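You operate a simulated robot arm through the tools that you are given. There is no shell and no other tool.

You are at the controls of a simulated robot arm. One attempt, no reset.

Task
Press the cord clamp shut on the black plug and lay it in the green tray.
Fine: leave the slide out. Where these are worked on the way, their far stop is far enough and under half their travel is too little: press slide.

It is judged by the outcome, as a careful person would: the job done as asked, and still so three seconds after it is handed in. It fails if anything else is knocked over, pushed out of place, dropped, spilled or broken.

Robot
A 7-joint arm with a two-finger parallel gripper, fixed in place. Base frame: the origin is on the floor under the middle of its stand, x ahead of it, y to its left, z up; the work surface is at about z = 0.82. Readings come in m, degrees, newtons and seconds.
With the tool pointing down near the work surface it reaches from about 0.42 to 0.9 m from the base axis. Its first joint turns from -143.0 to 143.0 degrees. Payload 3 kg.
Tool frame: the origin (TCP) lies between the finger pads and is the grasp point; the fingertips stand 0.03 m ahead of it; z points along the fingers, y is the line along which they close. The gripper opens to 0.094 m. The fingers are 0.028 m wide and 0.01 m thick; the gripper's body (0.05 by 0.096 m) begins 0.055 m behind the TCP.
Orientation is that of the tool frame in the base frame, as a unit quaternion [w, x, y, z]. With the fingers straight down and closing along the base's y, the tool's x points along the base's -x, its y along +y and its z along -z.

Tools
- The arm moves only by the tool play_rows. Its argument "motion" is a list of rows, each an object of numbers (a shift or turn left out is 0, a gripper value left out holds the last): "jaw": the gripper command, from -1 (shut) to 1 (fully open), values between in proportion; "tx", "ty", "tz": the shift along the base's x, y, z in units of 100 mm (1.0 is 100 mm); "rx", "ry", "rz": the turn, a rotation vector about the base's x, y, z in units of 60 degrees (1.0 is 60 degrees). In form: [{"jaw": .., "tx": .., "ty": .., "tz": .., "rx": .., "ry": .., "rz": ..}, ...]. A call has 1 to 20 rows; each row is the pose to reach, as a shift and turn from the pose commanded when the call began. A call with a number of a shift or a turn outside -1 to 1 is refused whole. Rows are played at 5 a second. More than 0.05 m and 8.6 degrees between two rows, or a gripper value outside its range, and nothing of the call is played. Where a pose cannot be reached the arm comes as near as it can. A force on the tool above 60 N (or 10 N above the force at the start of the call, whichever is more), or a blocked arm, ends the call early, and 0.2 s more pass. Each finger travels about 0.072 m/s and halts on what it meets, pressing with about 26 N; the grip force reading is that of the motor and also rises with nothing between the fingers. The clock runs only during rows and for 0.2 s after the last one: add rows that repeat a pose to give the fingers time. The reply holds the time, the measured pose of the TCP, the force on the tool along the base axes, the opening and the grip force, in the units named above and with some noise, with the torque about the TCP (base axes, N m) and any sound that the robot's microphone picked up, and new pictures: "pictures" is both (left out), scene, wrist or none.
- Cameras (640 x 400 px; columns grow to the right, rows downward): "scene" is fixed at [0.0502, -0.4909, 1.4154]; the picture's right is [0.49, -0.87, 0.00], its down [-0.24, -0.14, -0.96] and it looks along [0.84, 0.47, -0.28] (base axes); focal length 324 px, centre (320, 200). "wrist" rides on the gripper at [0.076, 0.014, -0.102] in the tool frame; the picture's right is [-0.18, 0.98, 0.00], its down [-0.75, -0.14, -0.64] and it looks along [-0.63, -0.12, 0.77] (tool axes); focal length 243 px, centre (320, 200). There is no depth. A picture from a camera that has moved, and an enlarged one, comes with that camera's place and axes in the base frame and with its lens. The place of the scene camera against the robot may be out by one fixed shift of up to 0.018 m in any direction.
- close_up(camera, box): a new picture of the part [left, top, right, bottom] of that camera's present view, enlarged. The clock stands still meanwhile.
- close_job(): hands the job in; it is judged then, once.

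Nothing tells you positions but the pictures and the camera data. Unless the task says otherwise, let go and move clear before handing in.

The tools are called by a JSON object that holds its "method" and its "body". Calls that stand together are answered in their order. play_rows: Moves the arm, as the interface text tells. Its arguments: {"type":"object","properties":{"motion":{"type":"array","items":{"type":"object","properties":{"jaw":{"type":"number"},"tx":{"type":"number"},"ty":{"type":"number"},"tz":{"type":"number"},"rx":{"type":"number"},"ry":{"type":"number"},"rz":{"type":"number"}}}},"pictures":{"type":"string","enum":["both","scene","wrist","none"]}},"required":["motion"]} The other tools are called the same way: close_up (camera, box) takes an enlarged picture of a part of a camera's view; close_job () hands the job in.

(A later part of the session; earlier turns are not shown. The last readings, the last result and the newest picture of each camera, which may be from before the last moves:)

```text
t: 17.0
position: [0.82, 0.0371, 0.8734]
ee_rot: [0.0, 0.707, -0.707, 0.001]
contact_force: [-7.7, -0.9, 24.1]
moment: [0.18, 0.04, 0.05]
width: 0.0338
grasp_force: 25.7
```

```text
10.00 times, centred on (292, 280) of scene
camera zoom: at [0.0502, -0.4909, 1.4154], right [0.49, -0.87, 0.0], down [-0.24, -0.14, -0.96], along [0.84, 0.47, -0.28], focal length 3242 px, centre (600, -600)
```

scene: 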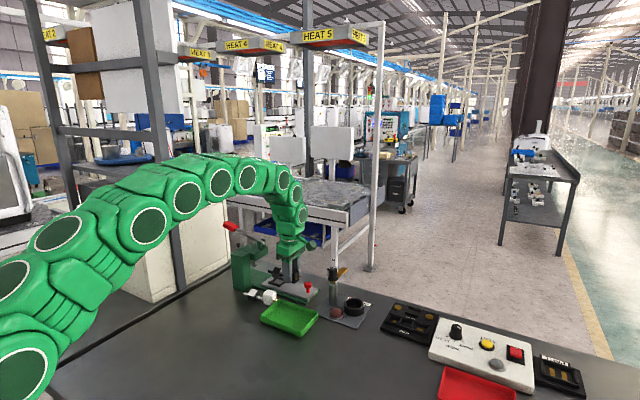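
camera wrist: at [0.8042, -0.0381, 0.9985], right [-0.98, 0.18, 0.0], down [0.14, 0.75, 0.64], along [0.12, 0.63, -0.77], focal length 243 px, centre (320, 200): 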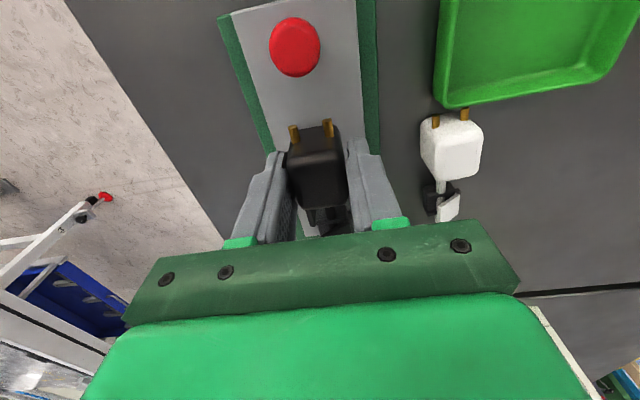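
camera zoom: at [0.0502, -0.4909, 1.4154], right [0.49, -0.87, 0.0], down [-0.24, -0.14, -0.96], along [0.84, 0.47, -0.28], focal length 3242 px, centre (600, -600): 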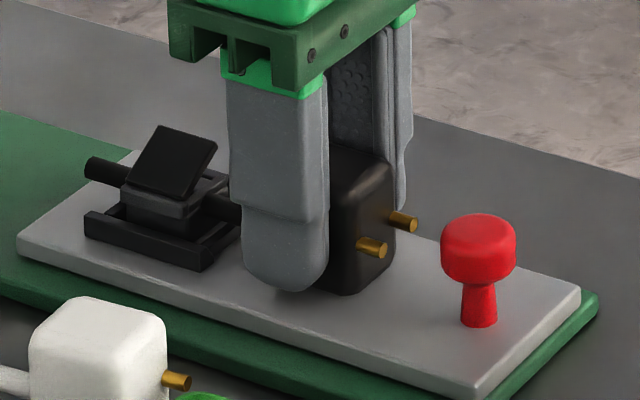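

The plug is seated at z≈0.873, as expected, with a light contact force. I'll relieve the pressure, open the fingers and rise clear.

{"method": "play_rows", "body": {"motion": [{"tz": 0.012}, {"tz": 0.012}, {"tz": 0.012, "jaw": 0.0}, {"tz": 0.012, "jaw": 0.2}, {"tz": 0.012, "jaw": 0.2}], "pictures": "none"}}

{"method": "play_rows", "body": {"motion": [{"tz": 0.2}, {"tz": 0.5}, {"tz": 0.8, "ty": -0.1}, {"tz": 0.8, "ty": -0.3}, {"tz": 0.8, "ty": -0.5}, {"tz": 0.8, "ty": -0.57}, {"tz": 0.8, "ty": -0.57}], "pictures": "both"}}

{"method": "close_up", "body": {"camera": "scene", "box": [225, 210, 325, 310]}}

{"method": "close_up", "body": {"camera": "wrist", "box": [200, 60, 440, 210]}}

```text
t: 18.2
position: [0.8199, 0.0372, 0.8741]
ee_rot: [-0.001, -0.707, 0.707, 0.0]
contact_force: [-0.2, 0.8, -0.6]
moment: [0.01, 0.04, -0.02]
width: 0.0565
grasp_force: 0.1
```

```text
t: 19.8
position: [0.8187, -0.02, 0.9548]
ee_rot: [0.0, 0.707, -0.707, -0.001]
contact_force: [0.2, 0.3, 0.3]
moment: [-0.01, 0.0, 0.01]
width: 0.0562
grasp_force: 0.0
camera wrist: at [0.8039, -0.0963, 1.0576], right [-0.98, 0.18, 0.0], down [0.14, 0.75, 0.64], along [0.12, 0.63, -0.77], focal length 243 px, centre (320, 200)
```

scene: 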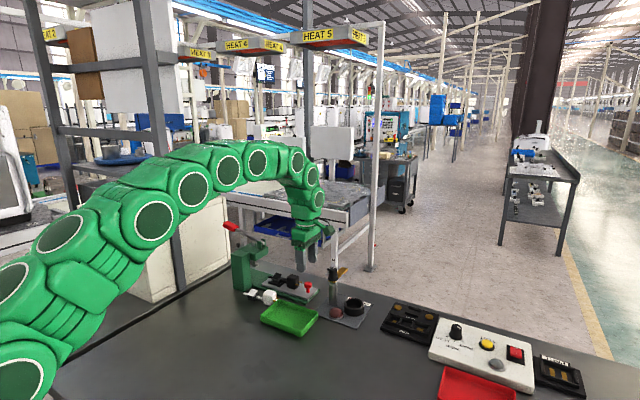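
wrist: 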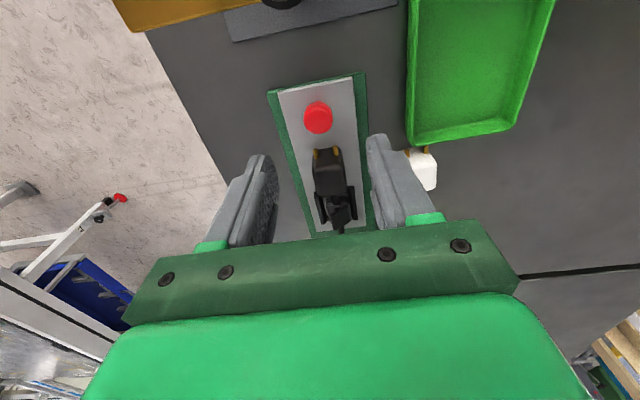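

```text
4.00 times, centred on (275, 260) of scene
camera zoom: at [0.0502, -0.4909, 1.4154], right [0.49, -0.87, 0.0], down [-0.24, -0.14, -0.96], along [0.84, 0.47, -0.28], focal length 1297 px, centre (500, -40)
```

zoom: 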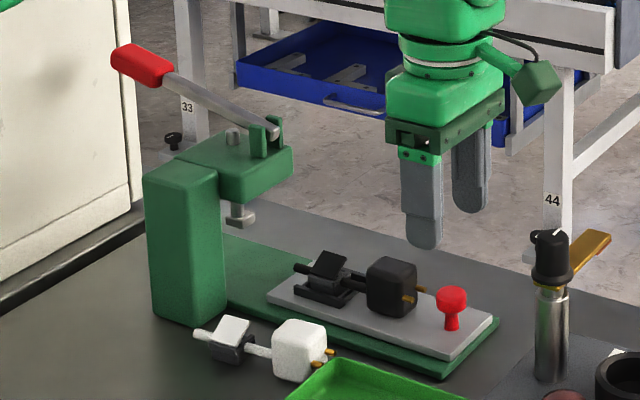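

```text
2.67 times, centred on (320, 135) of wrist
camera zoom: at [0.8039, -0.0963, 1.0576], right [-0.98, 0.18, 0.0], down [0.14, 0.75, 0.64], along [0.12, 0.63, -0.77], focal length 647 px, centre (320, 373)
```

zoom: 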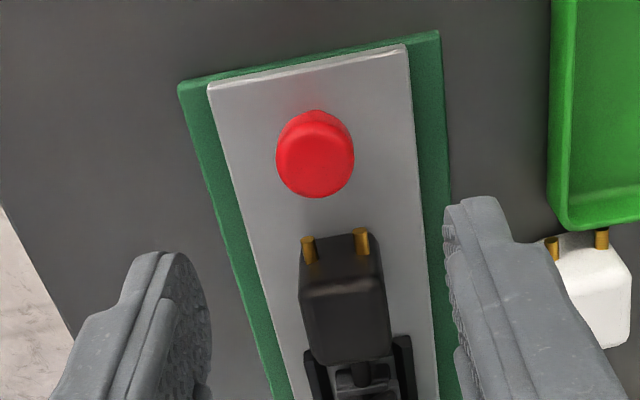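

The plug sits well in the nest. Next I'll go down over the red knob, at about (0.819, -0.021), and grip it.

{"method": "play_rows", "body": {"motion": [{"ty": -0.015, "tz": -0.3}, {"ty": -0.015, "tz": -0.6}, {"ty": -0.015, "tz": -0.79}, {"ty": -0.015, "tz": -0.79}, {"ty": -0.015, "tz": -0.79}], "pictures": "both"}}

{"method": "close_up", "body": {"camera": "wrist", "box": [200, 60, 440, 210]}}

{"method": "close_up", "body": {"camera": "scene", "box": [260, 250, 340, 310]}}

```text
t: 21.0
position: [0.8198, -0.0205, 0.8761]
ee_rot: [0.0, 0.707, -0.707, 0.0]
contact_force: [0.4, 0.4, 0.1]
moment: [0.0, 0.01, -0.02]
width: 0.0566
grasp_force: 0.0
camera wrist: at [0.8045, -0.097, 0.9792], right [-0.98, 0.18, 0.0], down [0.14, 0.75, 0.64], along [0.12, 0.63, -0.77], focal length 243 px, centre (320, 200)
```

scene: 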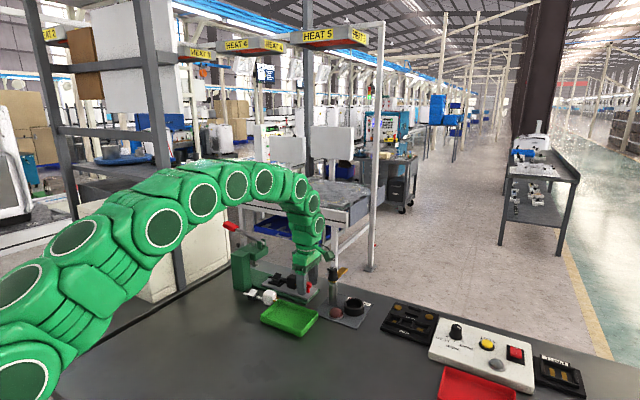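
wrist: 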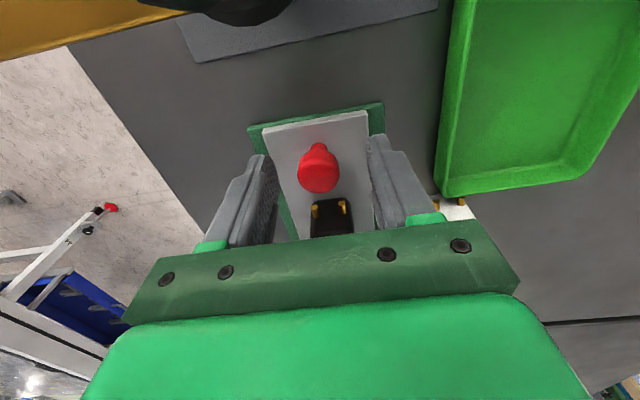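

```text
2.67 times, centred on (320, 135) of wrist
camera zoom: at [0.8045, -0.097, 0.9792], right [-0.98, 0.18, 0.0], down [0.14, 0.75, 0.64], along [0.12, 0.63, -0.77], focal length 647 px, centre (320, 373)
```

zoom: 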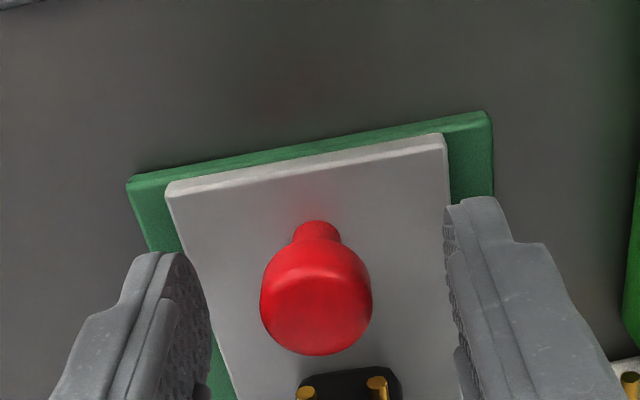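

```text
6.67 times, centred on (300, 280) of scene
camera zoom: at [0.0502, -0.4909, 1.4154], right [0.49, -0.87, 0.0], down [-0.24, -0.14, -0.96], along [0.84, 0.47, -0.28], focal length 2161 px, centre (453, -333)
```

zoom: 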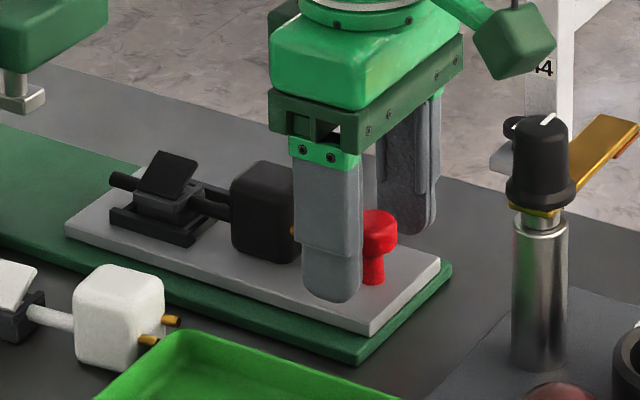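

The knob is between the fingers. I'll close on it, then check the grip.

{"method": "play_rows", "body": {"motion": [{"jaw": 0.0}, {"jaw": -0.4}, {"jaw": -1}, {"jaw": -1}, {"jaw": -1}], "pictures": "none"}}

{"method": "play_rows", "body": {"motion": [{"ty": 0.05}, {"ty": 0.12}, {"ty": 0.2}, {"ty": 0.2}], "pictures": "both"}}

{"method": "close_up", "body": {"camera": "scene", "box": [225, 220, 325, 310]}}

```text
t: 22.2
position: [0.8205, -0.0205, 0.8763]
ee_rot: [0.001, -0.707, 0.708, -0.001]
contact_force: [20.9, -0.6, -6.3]
moment: [0.03, -0.33, 0.02]
width: 0.0226
grasp_force: 44.7
```

```text
t: 23.2
position: [0.8181, 0.0009, 0.875]
ee_rot: [-0.002, 0.708, -0.707, 0.002]
contact_force: [28.6, 1.3, 17.4]
moment: [-0.2, -0.16, 0.24]
width: 0.0225
grasp_force: 45.0
camera wrist: at [0.8048, -0.0769, 0.9792], right [-0.98, 0.18, 0.0], down [0.14, 0.75, 0.64], along [0.12, 0.63, -0.77], focal length 243 px, centre (320, 200)
```

scene: 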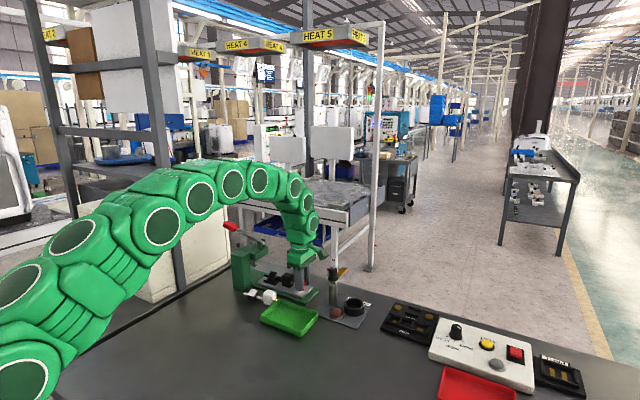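
wrist: 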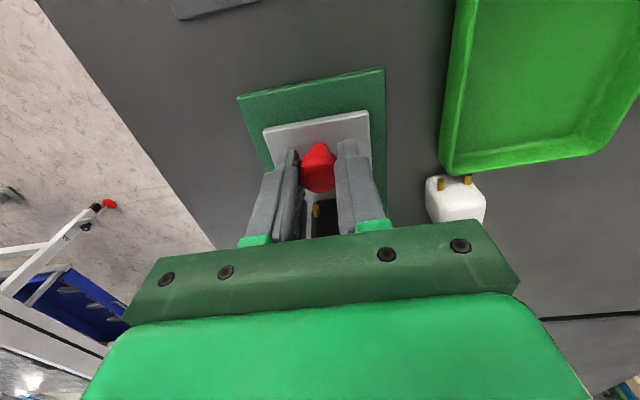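

```text
4.44 times, centred on (275, 265) of scene
camera zoom: at [0.0502, -0.4909, 1.4154], right [0.49, -0.87, 0.0], down [-0.24, -0.14, -0.96], along [0.84, 0.47, -0.28], focal length 1441 px, centre (520, -89)
```

zoom: 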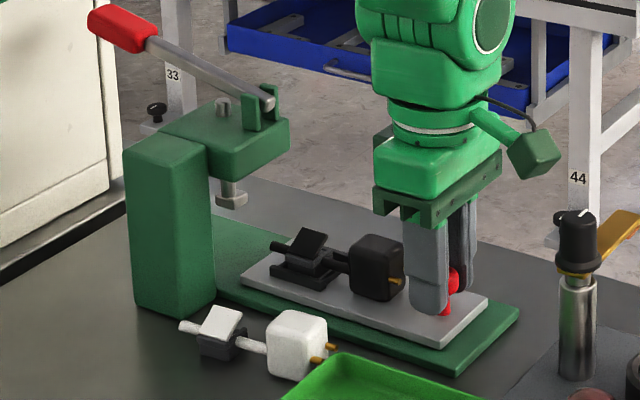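

The slide is moving with the knob, and there is a sideways load of about 28 N because the gripper isn't quite centred. I'll ease over slightly and continue in short moves.

{"method": "play_rows", "body": {"motion": [{"tx": 0.008, "tz": 0.004}, {"tx": 0.008, "tz": 0.004, "ty": 0.05}, {"tx": 0.008, "tz": 0.004, "ty": 0.12}, {"tx": 0.008, "tz": 0.004, "ty": 0.2}, {"tx": 0.008, "tz": 0.004, "ty": 0.2}], "pictures": "none"}}

```text
t: 24.4
position: [0.8204, 0.02, 0.8761]
ee_rot: [0.0, -0.707, 0.707, 0.001]
contact_force: [7.3, 0.3, 21.0]
moment: [-0.34, -0.19, 0.19]
width: 0.0229
grasp_force: 45.2
```

{"method": "play_rows", "body": {"motion": [{"tx": 0.002, "tz": 0.004}, {"tx": 0.002, "tz": 0.004, "ty": 0.08}, {"tx": 0.002, "tz": 0.004, "ty": 0.16}, {"tx": 0.002, "tz": 0.004, "ty": 0.24}, {"tx": 0.002, "tz": 0.004, "ty": 0.3}, {"tx": 0.002, "tz": 0.004, "ty": 0.3}], "pictures": "both"}}

{"method": "close_up", "body": {"camera": "scene", "box": [225, 220, 325, 310]}}

```text
t: 25.8
position: [0.8212, 0.0495, 0.8768]
ee_rot: [-0.001, -0.707, 0.707, 0.0]
contact_force: [7.8, -0.4, 11.4]
moment: [-0.43, -0.1, -0.15]
width: 0.0229
grasp_force: 44.7
camera wrist: at [0.8051, -0.0268, 0.9792], right [-0.98, 0.18, 0.0], down [0.14, 0.75, 0.64], along [0.12, 0.63, -0.77], focal length 243 px, centre (320, 200)
```

scene: 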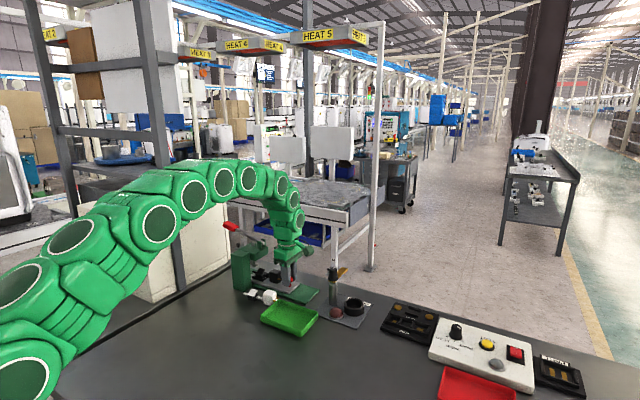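
wrist: 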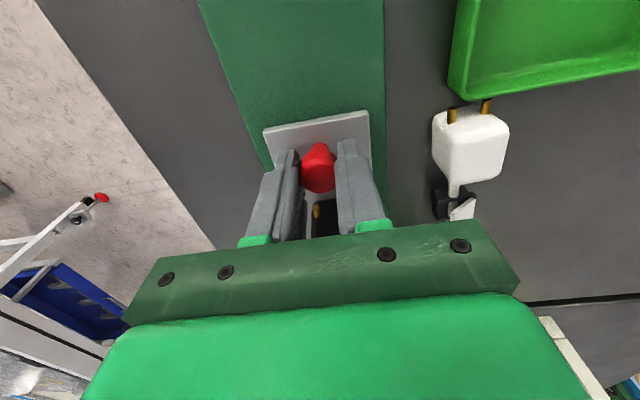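

```text
4.44 times, centred on (275, 265) of scene
camera zoom: at [0.0502, -0.4909, 1.4154], right [0.49, -0.87, 0.0], down [-0.24, -0.14, -0.96], along [0.84, 0.47, -0.28], focal length 1441 px, centre (520, -89)
```

zoom: 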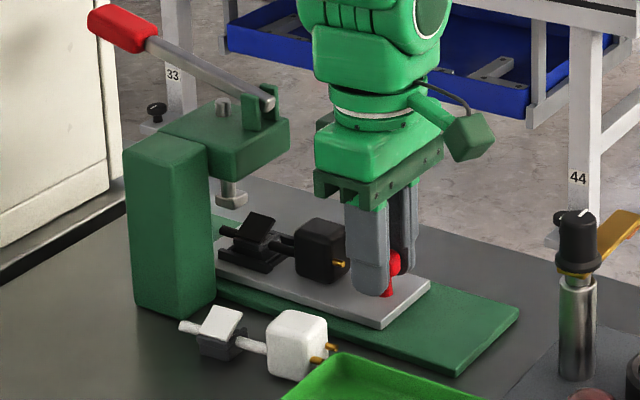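

The slide is 70 mm in and the clamp is nearing the ram. I'll keep going slowly to find the end stop.

{"method": "play_rows", "body": {"motion": [{"ty": 0.05, "tz": 0.003}, {"ty": 0.1, "tz": 0.003}, {"ty": 0.15, "tz": 0.003}, {"ty": 0.2, "tz": 0.003}, {"ty": 0.2, "tz": 0.003}], "pictures": "none"}}

{"method": "close_up", "body": {"camera": "scene", "box": [225, 220, 325, 310]}}

```text
t: 27.0
position: [0.8198, 0.0694, 0.876]
ee_rot: [-0.001, 0.707, -0.707, 0.0]
contact_force: [18.8, 0.2, -6.1]
moment: [-0.65, -0.36, 0.05]
width: 0.0229
grasp_force: 45.6
```

```text
4.44 times, centred on (275, 265) of scene
camera zoom: at [0.0502, -0.4909, 1.4154], right [0.49, -0.87, 0.0], down [-0.24, -0.14, -0.96], along [0.84, 0.47, -0.28], focal length 1441 px, centre (520, -89)
```

zoom: 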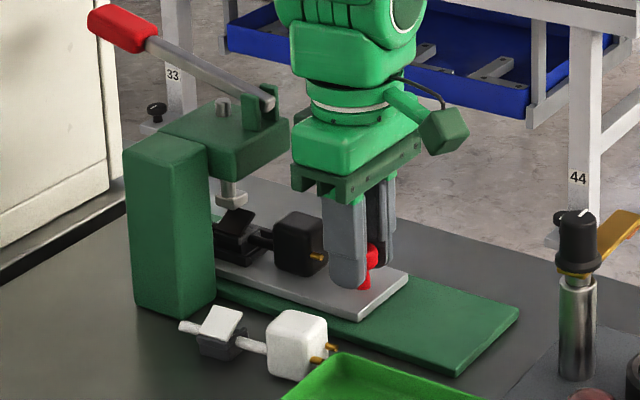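

{"method": "play_rows", "body": {"motion": [{"tx": 0.004, "ty": 0.02}, {"tx": 0.004, "ty": 0.04}, {"tx": 0.004, "ty": 0.06}, {"tx": 0.004, "ty": 0.06}], "pictures": "none"}}

```text
t: 28.0
position: [0.8215, 0.0761, 0.8749]
ee_rot: [0.001, 0.707, -0.707, -0.001]
contact_force: [-0.1, 1.9, -2.3]
moment: [0.64, -0.13, -0.08]
width: 0.0225
grasp_force: 45.2
```

{"method": "play_rows", "body": {"motion": [{"ty": 0.02}, {"ty": 0.04}, {"ty": 0.06}, {"ty": 0.06}], "pictures": "none"}}

{"method": "close_up", "body": {"camera": "scene", "box": [235, 240, 315, 300]}}

```text
t: 29.0
position: [0.8198, 0.0799, 0.8756]
ee_rot: [0.001, 0.707, -0.707, -0.001]
contact_force: [-21.2, -12.6, -7.2]
moment: [0.23, 0.2, 0.07]
width: 0.0227
grasp_force: 45.5
```

```text
6.67 times, centred on (275, 270) of scene
camera zoom: at [0.0502, -0.4909, 1.4154], right [0.49, -0.87, 0.0], down [-0.24, -0.14, -0.96], along [0.84, 0.47, -0.28], focal length 2161 px, centre (620, -267)
```

zoom: 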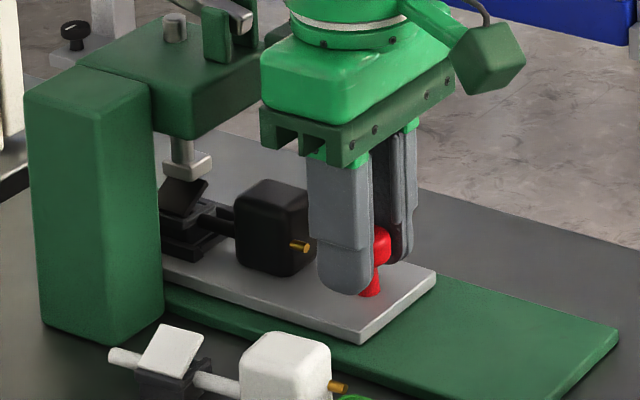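

A −y reaction of about 12.6 N has appeared at y≈0.080, which is roughly 100 mm of travel, so this is probably the end stop. I'll push a hair further to confirm.

{"method": "play_rows", "body": {"motion": [{"tx": -0.006, "ty": 0.01}, {"tx": -0.006, "ty": 0.02}, {"tx": -0.006, "ty": 0.02}], "pictures": "none"}}

```text
t: 29.8
position: [0.8198, 0.0813, 0.8762]
ee_rot: [-0.001, -0.707, 0.707, -0.001]
contact_force: [-20.3, -38.3, -3.1]
moment: [-0.72, 0.33, 0.04]
width: 0.0225
grasp_force: 45.6
```

The force climbed to 38 N with almost no movement, so that is the far stop. I'll relieve it, release the knob and rise.

{"method": "play_rows", "body": {"motion": [{"tx": 0.004, "ty": -0.02}, {"tx": 0.004, "ty": -0.02}, {"tx": 0.004, "ty": -0.02, "jaw": -0.3}, {"tx": 0.004, "ty": -0.02, "jaw": 0.1}, {"tx": 0.004, "ty": -0.02, "jaw": 0.2}, {"tx": 0.004, "ty": -0.02, "jaw": 0.2}], "pictures": "none"}}

{"method": "play_rows", "body": {"motion": [{"tz": 0.2}, {"tz": 0.5, "ty": -0.05}, {"tz": 0.9, "ty": -0.3}, {"tz": 1.0, "ty": -0.5}, {"tz": 1.0, "ty": -0.5}], "pictures": "both"}}

{"method": "close_up", "body": {"camera": "scene", "box": [215, 205, 325, 305]}}

{"method": "close_up", "body": {"camera": "wrist", "box": [200, 80, 440, 240]}}

```text
t: 31.2
position: [0.8197, 0.0817, 0.8769]
ee_rot: [0.0, 0.707, -0.707, 0.001]
contact_force: [0.0, -0.2, -0.1]
moment: [0.0, 0.01, 0.02]
width: 0.0561
grasp_force: 0.0
```

```text
t: 32.4
position: [0.8204, 0.0302, 0.9755]
ee_rot: [-0.001, -0.707, 0.707, 0.001]
contact_force: [-0.1, 0.5, 0.1]
moment: [-0.04, -0.02, 0.0]
width: 0.0565
grasp_force: 0.0
camera wrist: at [0.8058, -0.0462, 1.0792], right [-0.98, 0.18, 0.0], down [0.14, 0.75, 0.64], along [0.12, 0.63, -0.77], focal length 243 px, centre (320, 200)
```

scene: 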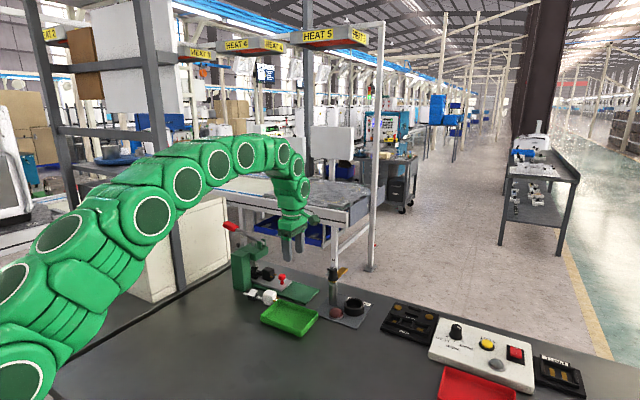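
wrist: 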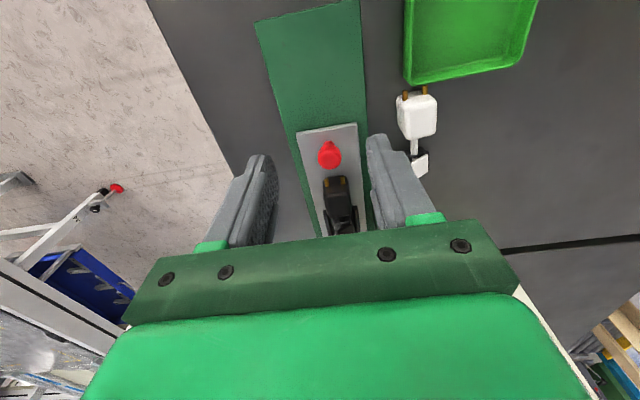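

```text
4.00 times, centred on (270, 255) of scene
camera zoom: at [0.0502, -0.4909, 1.4154], right [0.49, -0.87, 0.0], down [-0.24, -0.14, -0.96], along [0.84, 0.47, -0.28], focal length 1297 px, centre (520, -20)
```

zoom: 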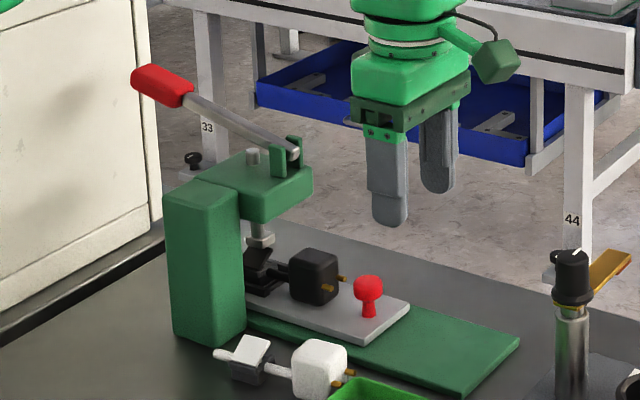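

```text
2.50 times, centred on (320, 160) of wrist
camera zoom: at [0.8058, -0.0462, 1.0792], right [-0.98, 0.18, 0.0], down [0.14, 0.75, 0.64], along [0.12, 0.63, -0.77], focal length 606 px, centre (320, 300)
```

zoom: 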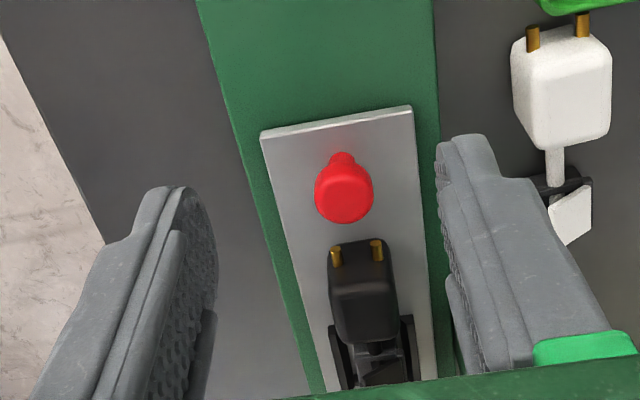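

The slide is fully in, with the clamp under the ram. Next I'll rise and move toward the lever grip, which I estimate at x≈0.82, y≈0.29, z≈0.99, for a clear wrist view of it.

{"method": "play_rows", "body": {"motion": [{"tz": 0.4, "jaw": -0.5}, {"tz": 0.8, "jaw": -1}, {"tz": 1.0, "ty": 0.2}, {"tz": 1.0, "ty": 0.4}, {"tz": 1.0, "ty": 0.4}], "pictures": "none"}}

{"method": "play_rows", "body": {"motion": [{"tz": 0.4}, {"tz": 0.7, "ty": 0.2}, {"tz": 0.7, "ty": 0.6}, {"tz": 0.7, "ty": 0.8}, {"tz": 0.7, "ty": 0.8}], "pictures": "both"}}

{"method": "close_up", "body": {"camera": "wrist", "box": [200, 80, 440, 240]}}

{"method": "close_up", "body": {"camera": "scene", "box": [195, 180, 315, 290]}}

```text
t: 33.6
position: [0.8202, 0.0695, 1.0777]
ee_rot: [0.0, 0.707, -0.707, 0.0]
contact_force: [-1.0, 1.2, 0.1]
moment: [-0.01, 0.0, -0.01]
width: 0.0
grasp_force: 26.6
```

```text
t: 34.8
position: [0.8129, 0.1394, 1.1348]
ee_rot: [0.0, 0.707, -0.707, 0.0]
contact_force: [-0.7, -0.4, 0.0]
moment: [-0.02, 0.03, 0.02]
width: 0.0002
grasp_force: 26.2
out of reach, approached as far as the arm can: row 2, 3, 4, 5
camera wrist: at [0.7979, 0.0621, 1.2373], right [-0.98, 0.18, 0.0], down [0.14, 0.75, 0.64], along [0.12, 0.63, -0.77], focal length 243 px, centre (320, 200)
```

scene: 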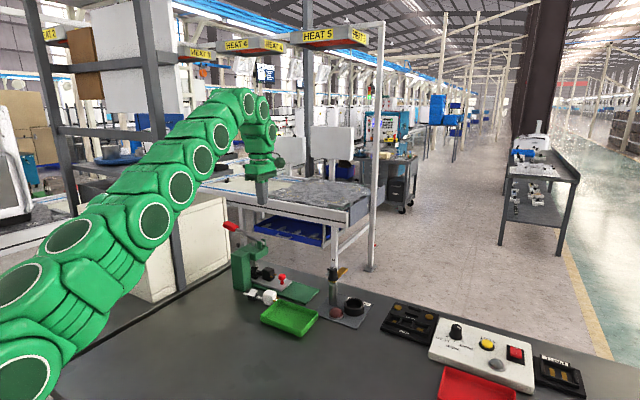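
wrist: 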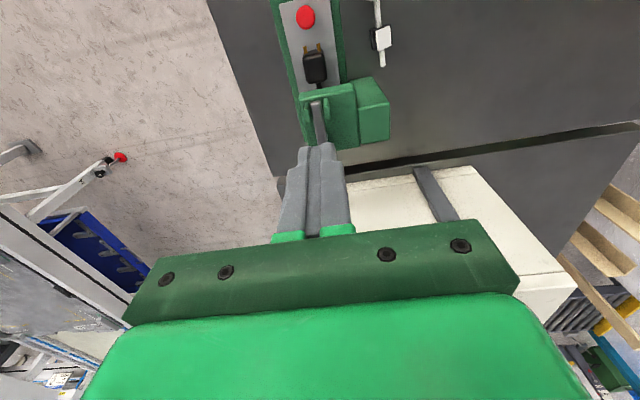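

```text
2.50 times, centred on (320, 160) of wrist
camera zoom: at [0.7979, 0.0621, 1.2373], right [-0.98, 0.18, 0.0], down [0.14, 0.75, 0.64], along [0.12, 0.63, -0.77], focal length 606 px, centre (320, 300)
```

zoom: 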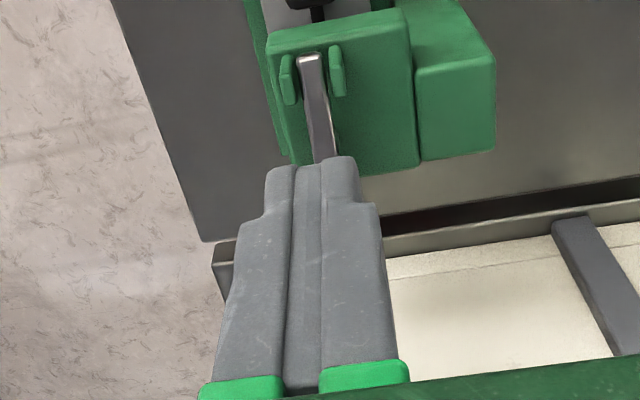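

```text
3.64 times, centred on (255, 235) of scene
camera zoom: at [0.0502, -0.4909, 1.4154], right [0.49, -0.87, 0.0], down [-0.24, -0.14, -0.96], along [0.84, 0.47, -0.28], focal length 1179 px, centre (556, 73)
```

zoom: 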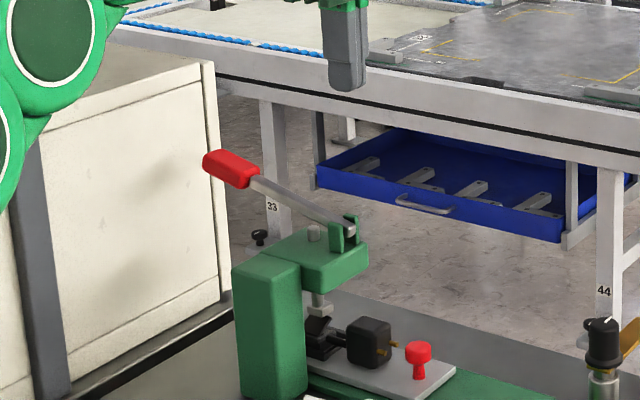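

The lever swings in the plane x≈0.819, with its pivot at y≈0.15 and red grip spanning y≈0.26–0.32. The arm ran out of reach at this height, so I'll drop to z≈1.075 before moving over the grip.

{"method": "play_rows", "body": {"motion": [{"tz": -0.35}, {"tz": -0.7}, {"tz": -0.7}, {"tz": -0.7}], "pictures": "none"}}

```text
t: 35.8
position: [0.8116, 0.1392, 1.0626]
ee_rot: [0.0, 0.708, -0.707, 0.0]
contact_force: [-1.2, -0.3, 0.5]
moment: [0.04, 0.0, 0.03]
width: 0.0
grasp_force: 25.8
```

{"method": "play_rows", "body": {"motion": [{"tx": 0.07, "ty": 0.25}, {"tx": 0.07, "ty": 0.6}, {"tx": 0.07, "ty": 0.95}, {"tx": 0.07, "ty": 0.95}], "pictures": "both"}}

{"method": "close_up", "body": {"camera": "scene", "box": [195, 180, 315, 290]}}

{"method": "close_up", "body": {"camera": "wrist", "box": [200, 80, 440, 240]}}

```text
t: 36.8
position: [0.8206, 0.2326, 1.062]
ee_rot: [0.0, 0.707, -0.707, 0.0]
contact_force: [0.8, 0.0, -1.1]
moment: [0.03, -0.01, -0.01]
width: 0.0
grasp_force: 26.3
camera wrist: at [0.8059, 0.1571, 1.1649], right [-0.98, 0.18, 0.0], down [0.14, 0.75, 0.64], along [0.12, 0.63, -0.77], focal length 243 px, centre (320, 200)
```

scene: 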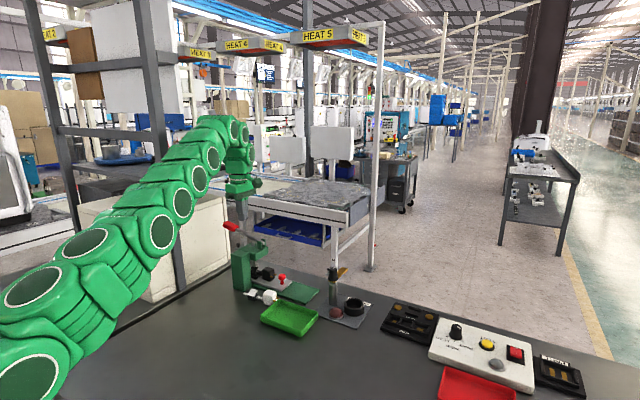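
wrist: 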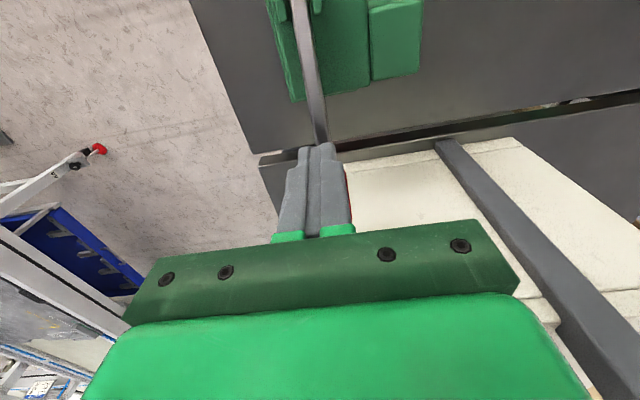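

```text
3.64 times, centred on (255, 235) of scene
camera zoom: at [0.0502, -0.4909, 1.4154], right [0.49, -0.87, 0.0], down [-0.24, -0.14, -0.96], along [0.84, 0.47, -0.28], focal length 1179 px, centre (556, 73)
```

zoom: 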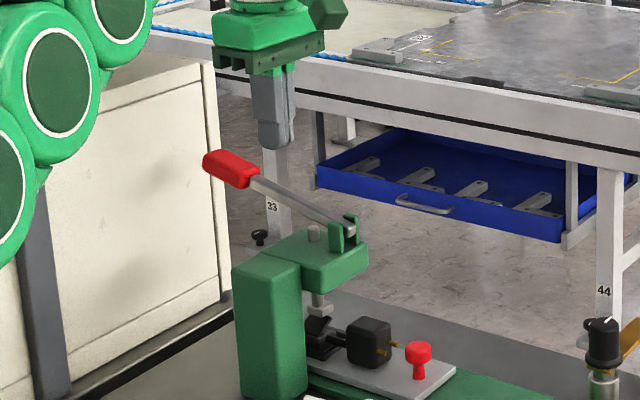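

```text
2.50 times, centred on (320, 160) of wrist
camera zoom: at [0.8059, 0.1571, 1.1649], right [-0.98, 0.18, 0.0], down [0.14, 0.75, 0.64], along [0.12, 0.63, -0.77], focal length 606 px, centre (320, 300)
```

zoom: 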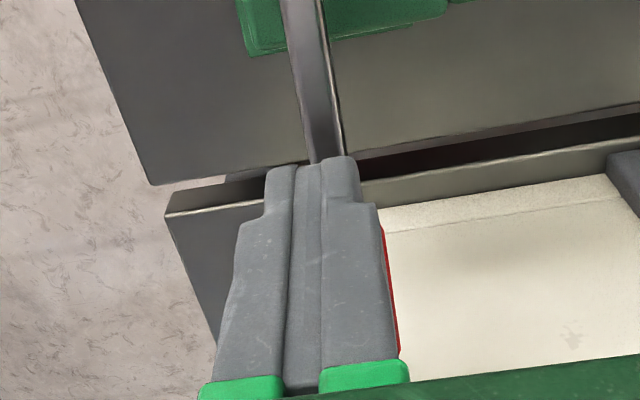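

The closed fingers are now above the lever just inboard of the red grip. I'll move to y≈0.275, over the grip, and start pressing down gently.

{"method": "play_rows", "body": {"motion": [{"tx": -0.01, "ty": 0.2}, {"tx": -0.01, "ty": 0.42}, {"tx": -0.01, "ty": 0.42}, {"tx": -0.01, "ty": 0.42, "tz": -0.1}, {"tx": -0.01, "ty": 0.42, "tz": -0.2}, {"tx": -0.01, "ty": 0.42, "tz": -0.2}], "pictures": "both"}}

{"method": "close_up", "body": {"camera": "scene", "box": [195, 180, 315, 290]}}

{"method": "close_up", "body": {"camera": "wrist", "box": [200, 80, 440, 240]}}

```text
t: 38.2
position: [0.8198, 0.2757, 1.0433]
ee_rot: [-0.001, -0.707, 0.707, 0.001]
contact_force: [0.0, -1.1, -0.5]
moment: [-0.01, 0.02, 0.02]
width: 0.0003
grasp_force: 25.5
camera wrist: at [0.8044, 0.1988, 1.1472], right [-0.98, 0.18, 0.0], down [0.14, 0.75, 0.64], along [0.12, 0.63, -0.77], focal length 243 px, centre (320, 200)
```

scene: 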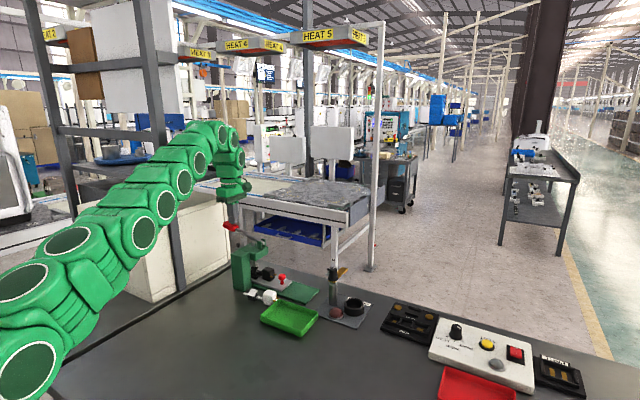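
wrist: 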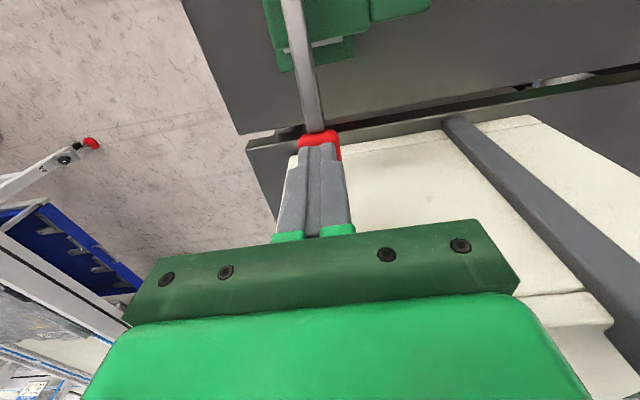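

```text
3.64 times, centred on (255, 235) of scene
camera zoom: at [0.0502, -0.4909, 1.4154], right [0.49, -0.87, 0.0], down [-0.24, -0.14, -0.96], along [0.84, 0.47, -0.28], focal length 1179 px, centre (556, 73)
```

zoom: 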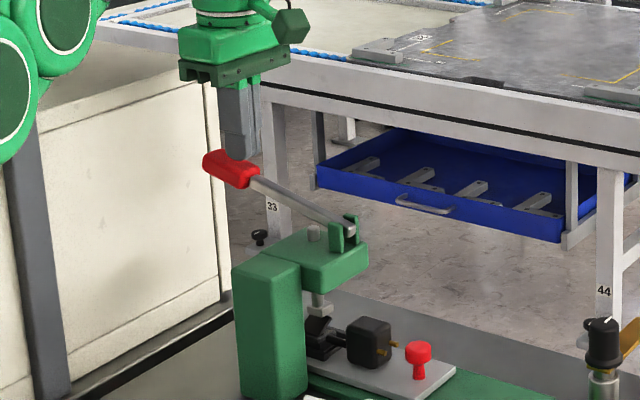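

```text
2.50 times, centred on (320, 160) of wrist
camera zoom: at [0.8044, 0.1988, 1.1472], right [-0.98, 0.18, 0.0], down [0.14, 0.75, 0.64], along [0.12, 0.63, -0.77], focal length 606 px, centre (320, 300)
```

zoom: 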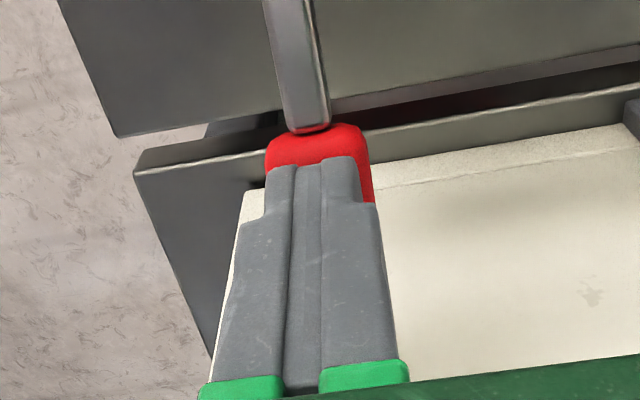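

The fingertips are centred over the red grip. I'll press downward now in gradual steps.

{"method": "play_rows", "body": {"motion": [{"tz": -0.08}, {"tz": -0.16}, {"tz": -0.24}, {"tz": -0.32}, {"tz": -0.32}], "pictures": "none"}}

{"method": "close_up", "body": {"camera": "scene", "box": [195, 180, 315, 290]}}

```text
t: 39.4
position: [0.8185, 0.2757, 1.0118]
ee_rot: [0.001, 0.707, -0.707, 0.0]
contact_force: [-0.5, 1.2, 3.0]
moment: [0.1, 0.01, 0.02]
width: 0.0
grasp_force: 25.9
```

```text
3.64 times, centred on (255, 235) of scene
camera zoom: at [0.0502, -0.4909, 1.4154], right [0.49, -0.87, 0.0], down [-0.24, -0.14, -0.96], along [0.84, 0.47, -0.28], focal length 1179 px, centre (556, 73)
```

zoom: 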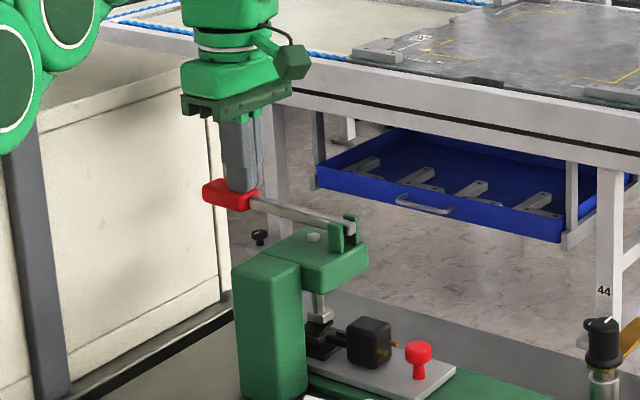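

The lever swings down easily at about 3 N and the ram is descending. I'll keep pressing.

{"method": "play_rows", "body": {"motion": [{"tz": -0.06}, {"tz": -0.12}, {"tz": -0.18}, {"tz": -0.24}, {"tz": -0.24}], "pictures": "none"}}

{"method": "close_up", "body": {"camera": "scene", "box": [195, 180, 315, 290]}}

```text
t: 40.6
position: [0.8183, 0.2758, 0.9878]
ee_rot: [0.0, -0.707, 0.708, 0.0]
contact_force: [-2.9, -7.1, 12.7]
moment: [-0.33, 0.04, -0.05]
width: 0.0002
grasp_force: 25.9
```

```text
3.64 times, centred on (255, 235) of scene
camera zoom: at [0.0502, -0.4909, 1.4154], right [0.49, -0.87, 0.0], down [-0.24, -0.14, -0.96], along [0.84, 0.47, -0.28], focal length 1179 px, centre (556, 73)
```

zoom: 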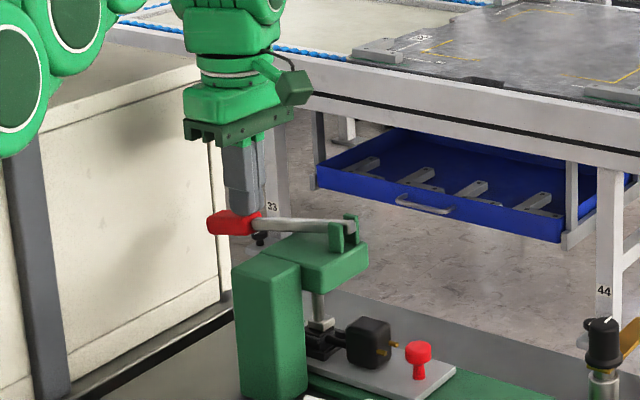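

The ram has met the clamp lid at about 13 N. I'll continue in small steps and listen for a click or a stop.

{"method": "play_rows", "body": {"motion": [{"tz": -0.03}, {"tz": -0.06}, {"tz": -0.09}, {"tz": -0.12}, {"tz": -0.12}], "pictures": "none"}}

{"method": "close_up", "body": {"camera": "scene", "box": [195, 180, 315, 290]}}

```text
t: 41.4
position: [0.8195, 0.2755, 0.9835]
ee_rot: [0.003, -0.707, 0.707, -0.002]
contact_force: [-17.5, -2.5, 33.0]
moment: [-0.26, 0.59, -0.06]
width: 0.0
grasp_force: 25.8
stopped in row 3: the force on the tool passed its limit at 64 N (the readings are from after the stop); the commanded pose is now the measured one
```

```text
3.64 times, centred on (255, 235) of scene
camera zoom: at [0.0502, -0.4909, 1.4154], right [0.49, -0.87, 0.0], down [-0.24, -0.14, -0.96], along [0.84, 0.47, -0.28], focal length 1179 px, centre (556, 73)
```

zoom: 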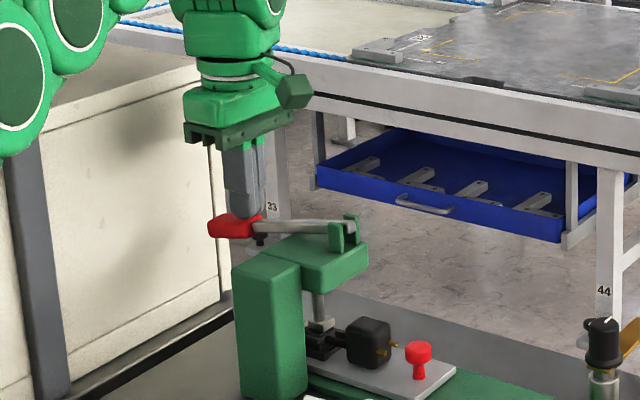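

{"method": "close_up", "body": {"camera": "scene", "box": [242, 255, 290, 290]}}

{"method": "close_up", "body": {"camera": "scene", "box": [225, 230, 289, 270]}}

{"method": "close_up", "body": {"camera": "wrist", "box": [200, 0, 440, 200]}}

```text
11.43 times, centred on (266, 272) of scene
camera zoom: at [0.0502, -0.4909, 1.4154], right [0.49, -0.87, 0.0], down [-0.24, -0.14, -0.96], along [0.84, 0.47, -0.28], focal length 3705 px, centre (937, -629)
```

zoom: 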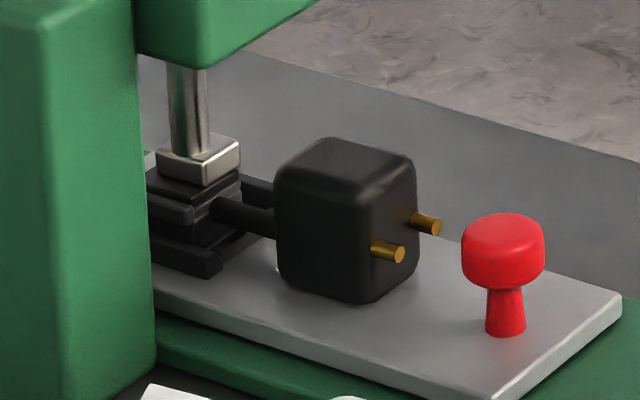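

```text
10.00 times, centred on (257, 250) of scene
camera zoom: at [0.0502, -0.4909, 1.4154], right [0.49, -0.87, 0.0], down [-0.24, -0.14, -0.96], along [0.84, 0.47, -0.28], focal length 3242 px, centre (950, -300)
```

zoom: 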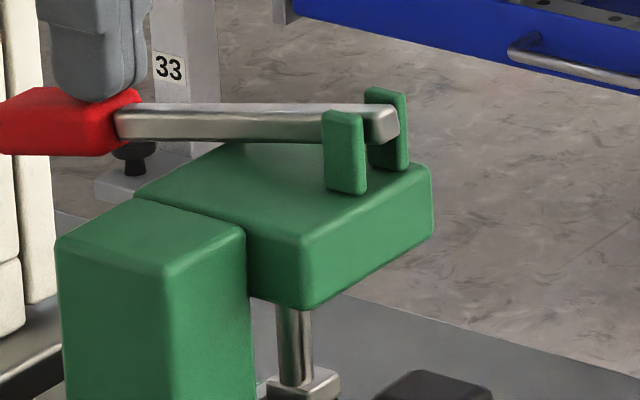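

```text
2.00 times, centred on (320, 100) of wrist
camera zoom: at [0.8032, 0.1986, 1.0879], right [-0.98, 0.18, -0.01], down [0.14, 0.75, 0.64], along [0.12, 0.63, -0.76], focal length 485 px, centre (320, 400)
```

zoom: 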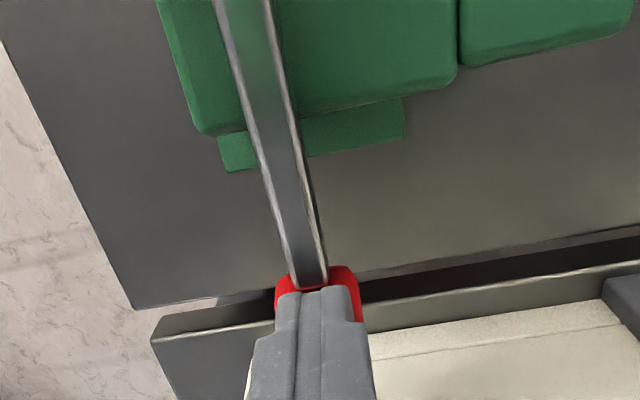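

The lid looks pressed flat under the ram foot, though no click was reported. I'll press again in finer steps to be sure it has bottomed out.

{"method": "play_rows", "body": {"motion": [{"tx": -0.005, "tz": -0.01}, {"tx": -0.005, "tz": -0.02}, {"tx": -0.005, "tz": -0.03}, {"tx": -0.005, "tz": -0.03}], "pictures": "none"}}

{"method": "close_up", "body": {"camera": "scene", "box": [242, 255, 290, 290]}}

```text
t: 42.2
position: [0.8197, 0.2754, 0.9852]
ee_rot: [0.005, -0.707, 0.707, -0.003]
contact_force: [-17.3, -6.2, 33.5]
moment: [-0.39, 0.6, -0.09]
width: 0.0
grasp_force: 25.3
stopped in row 3: the force on the tool passed its limit at 62 N (the readings are from after the stop); the commanded pose is now the measured one
```

```text
11.43 times, centred on (266, 272) of scene
camera zoom: at [0.0502, -0.4909, 1.4154], right [0.49, -0.87, 0.0], down [-0.24, -0.14, -0.96], along [0.84, 0.47, -0.28], focal length 3705 px, centre (937, -629)
```

zoom: 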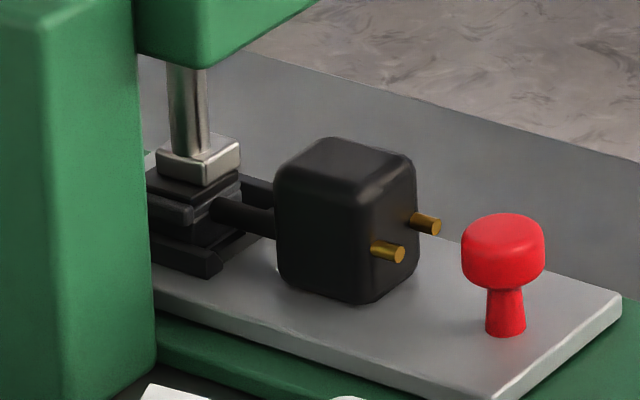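

It doesn't move further at about 60 N, so the press has bottomed out on the clamp. I'll lift slowly and see whether the lever follows.

{"method": "play_rows", "body": {"motion": [{"tz": 0.05}, {"tz": 0.1}, {"tz": 0.2}, {"tz": 0.3}, {"tz": 0.3}], "pictures": "both"}}

{"method": "close_up", "body": {"camera": "scene", "box": [195, 180, 315, 290]}}

{"method": "close_up", "body": {"camera": "scene", "box": [242, 255, 290, 290]}}

```text
t: 43.4
position: [0.8204, 0.2748, 1.011]
ee_rot: [0.004, -0.707, 0.707, -0.003]
contact_force: [0.3, -2.1, 0.5]
moment: [-0.03, 0.03, 0.03]
width: 0.0001
grasp_force: 26.3
camera wrist: at [0.8039, 0.1982, 1.1141], right [-0.98, 0.18, -0.01], down [0.14, 0.75, 0.64], along [0.13, 0.63, -0.76], focal length 243 px, centre (320, 200)
```

scene: 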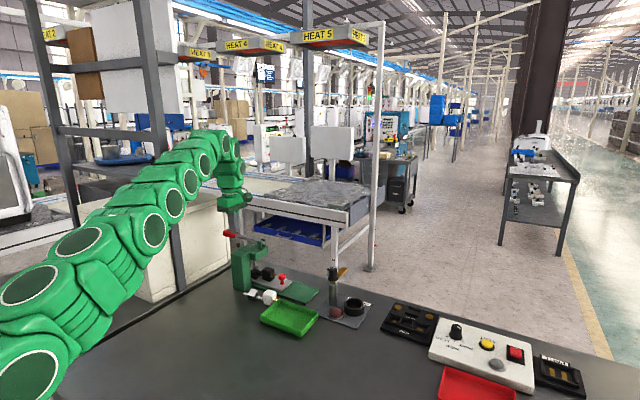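
wrist: 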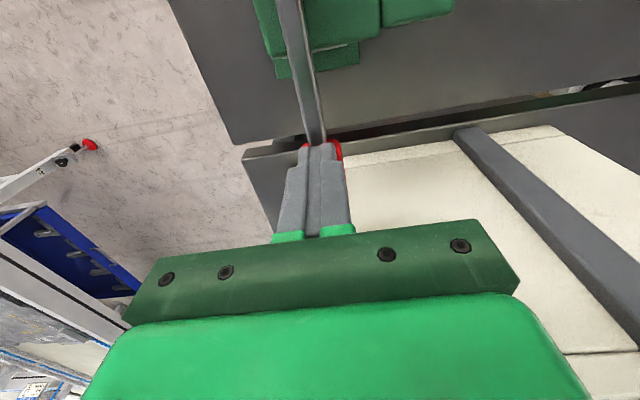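

```text
3.64 times, centred on (255, 235) of scene
camera zoom: at [0.0502, -0.4909, 1.4154], right [0.49, -0.87, 0.0], down [-0.24, -0.14, -0.96], along [0.84, 0.47, -0.28], focal length 1179 px, centre (556, 73)
```

zoom: 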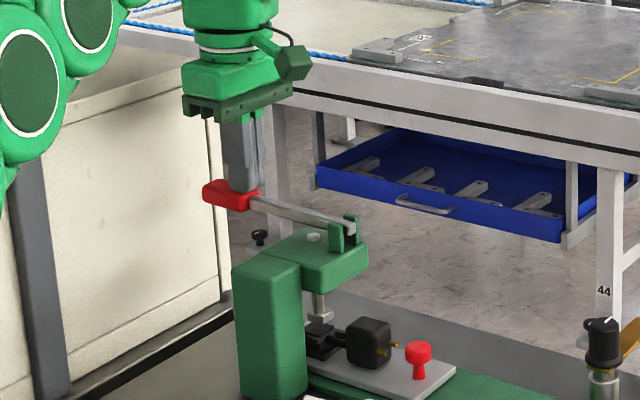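

```text
11.43 times, centred on (266, 272) of scene
camera zoom: at [0.0502, -0.4909, 1.4154], right [0.49, -0.87, 0.0], down [-0.24, -0.14, -0.96], along [0.84, 0.47, -0.28], focal length 3705 px, centre (937, -629)
```

zoom: 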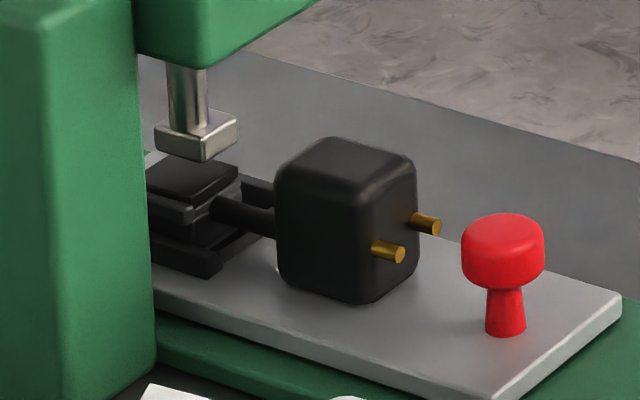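

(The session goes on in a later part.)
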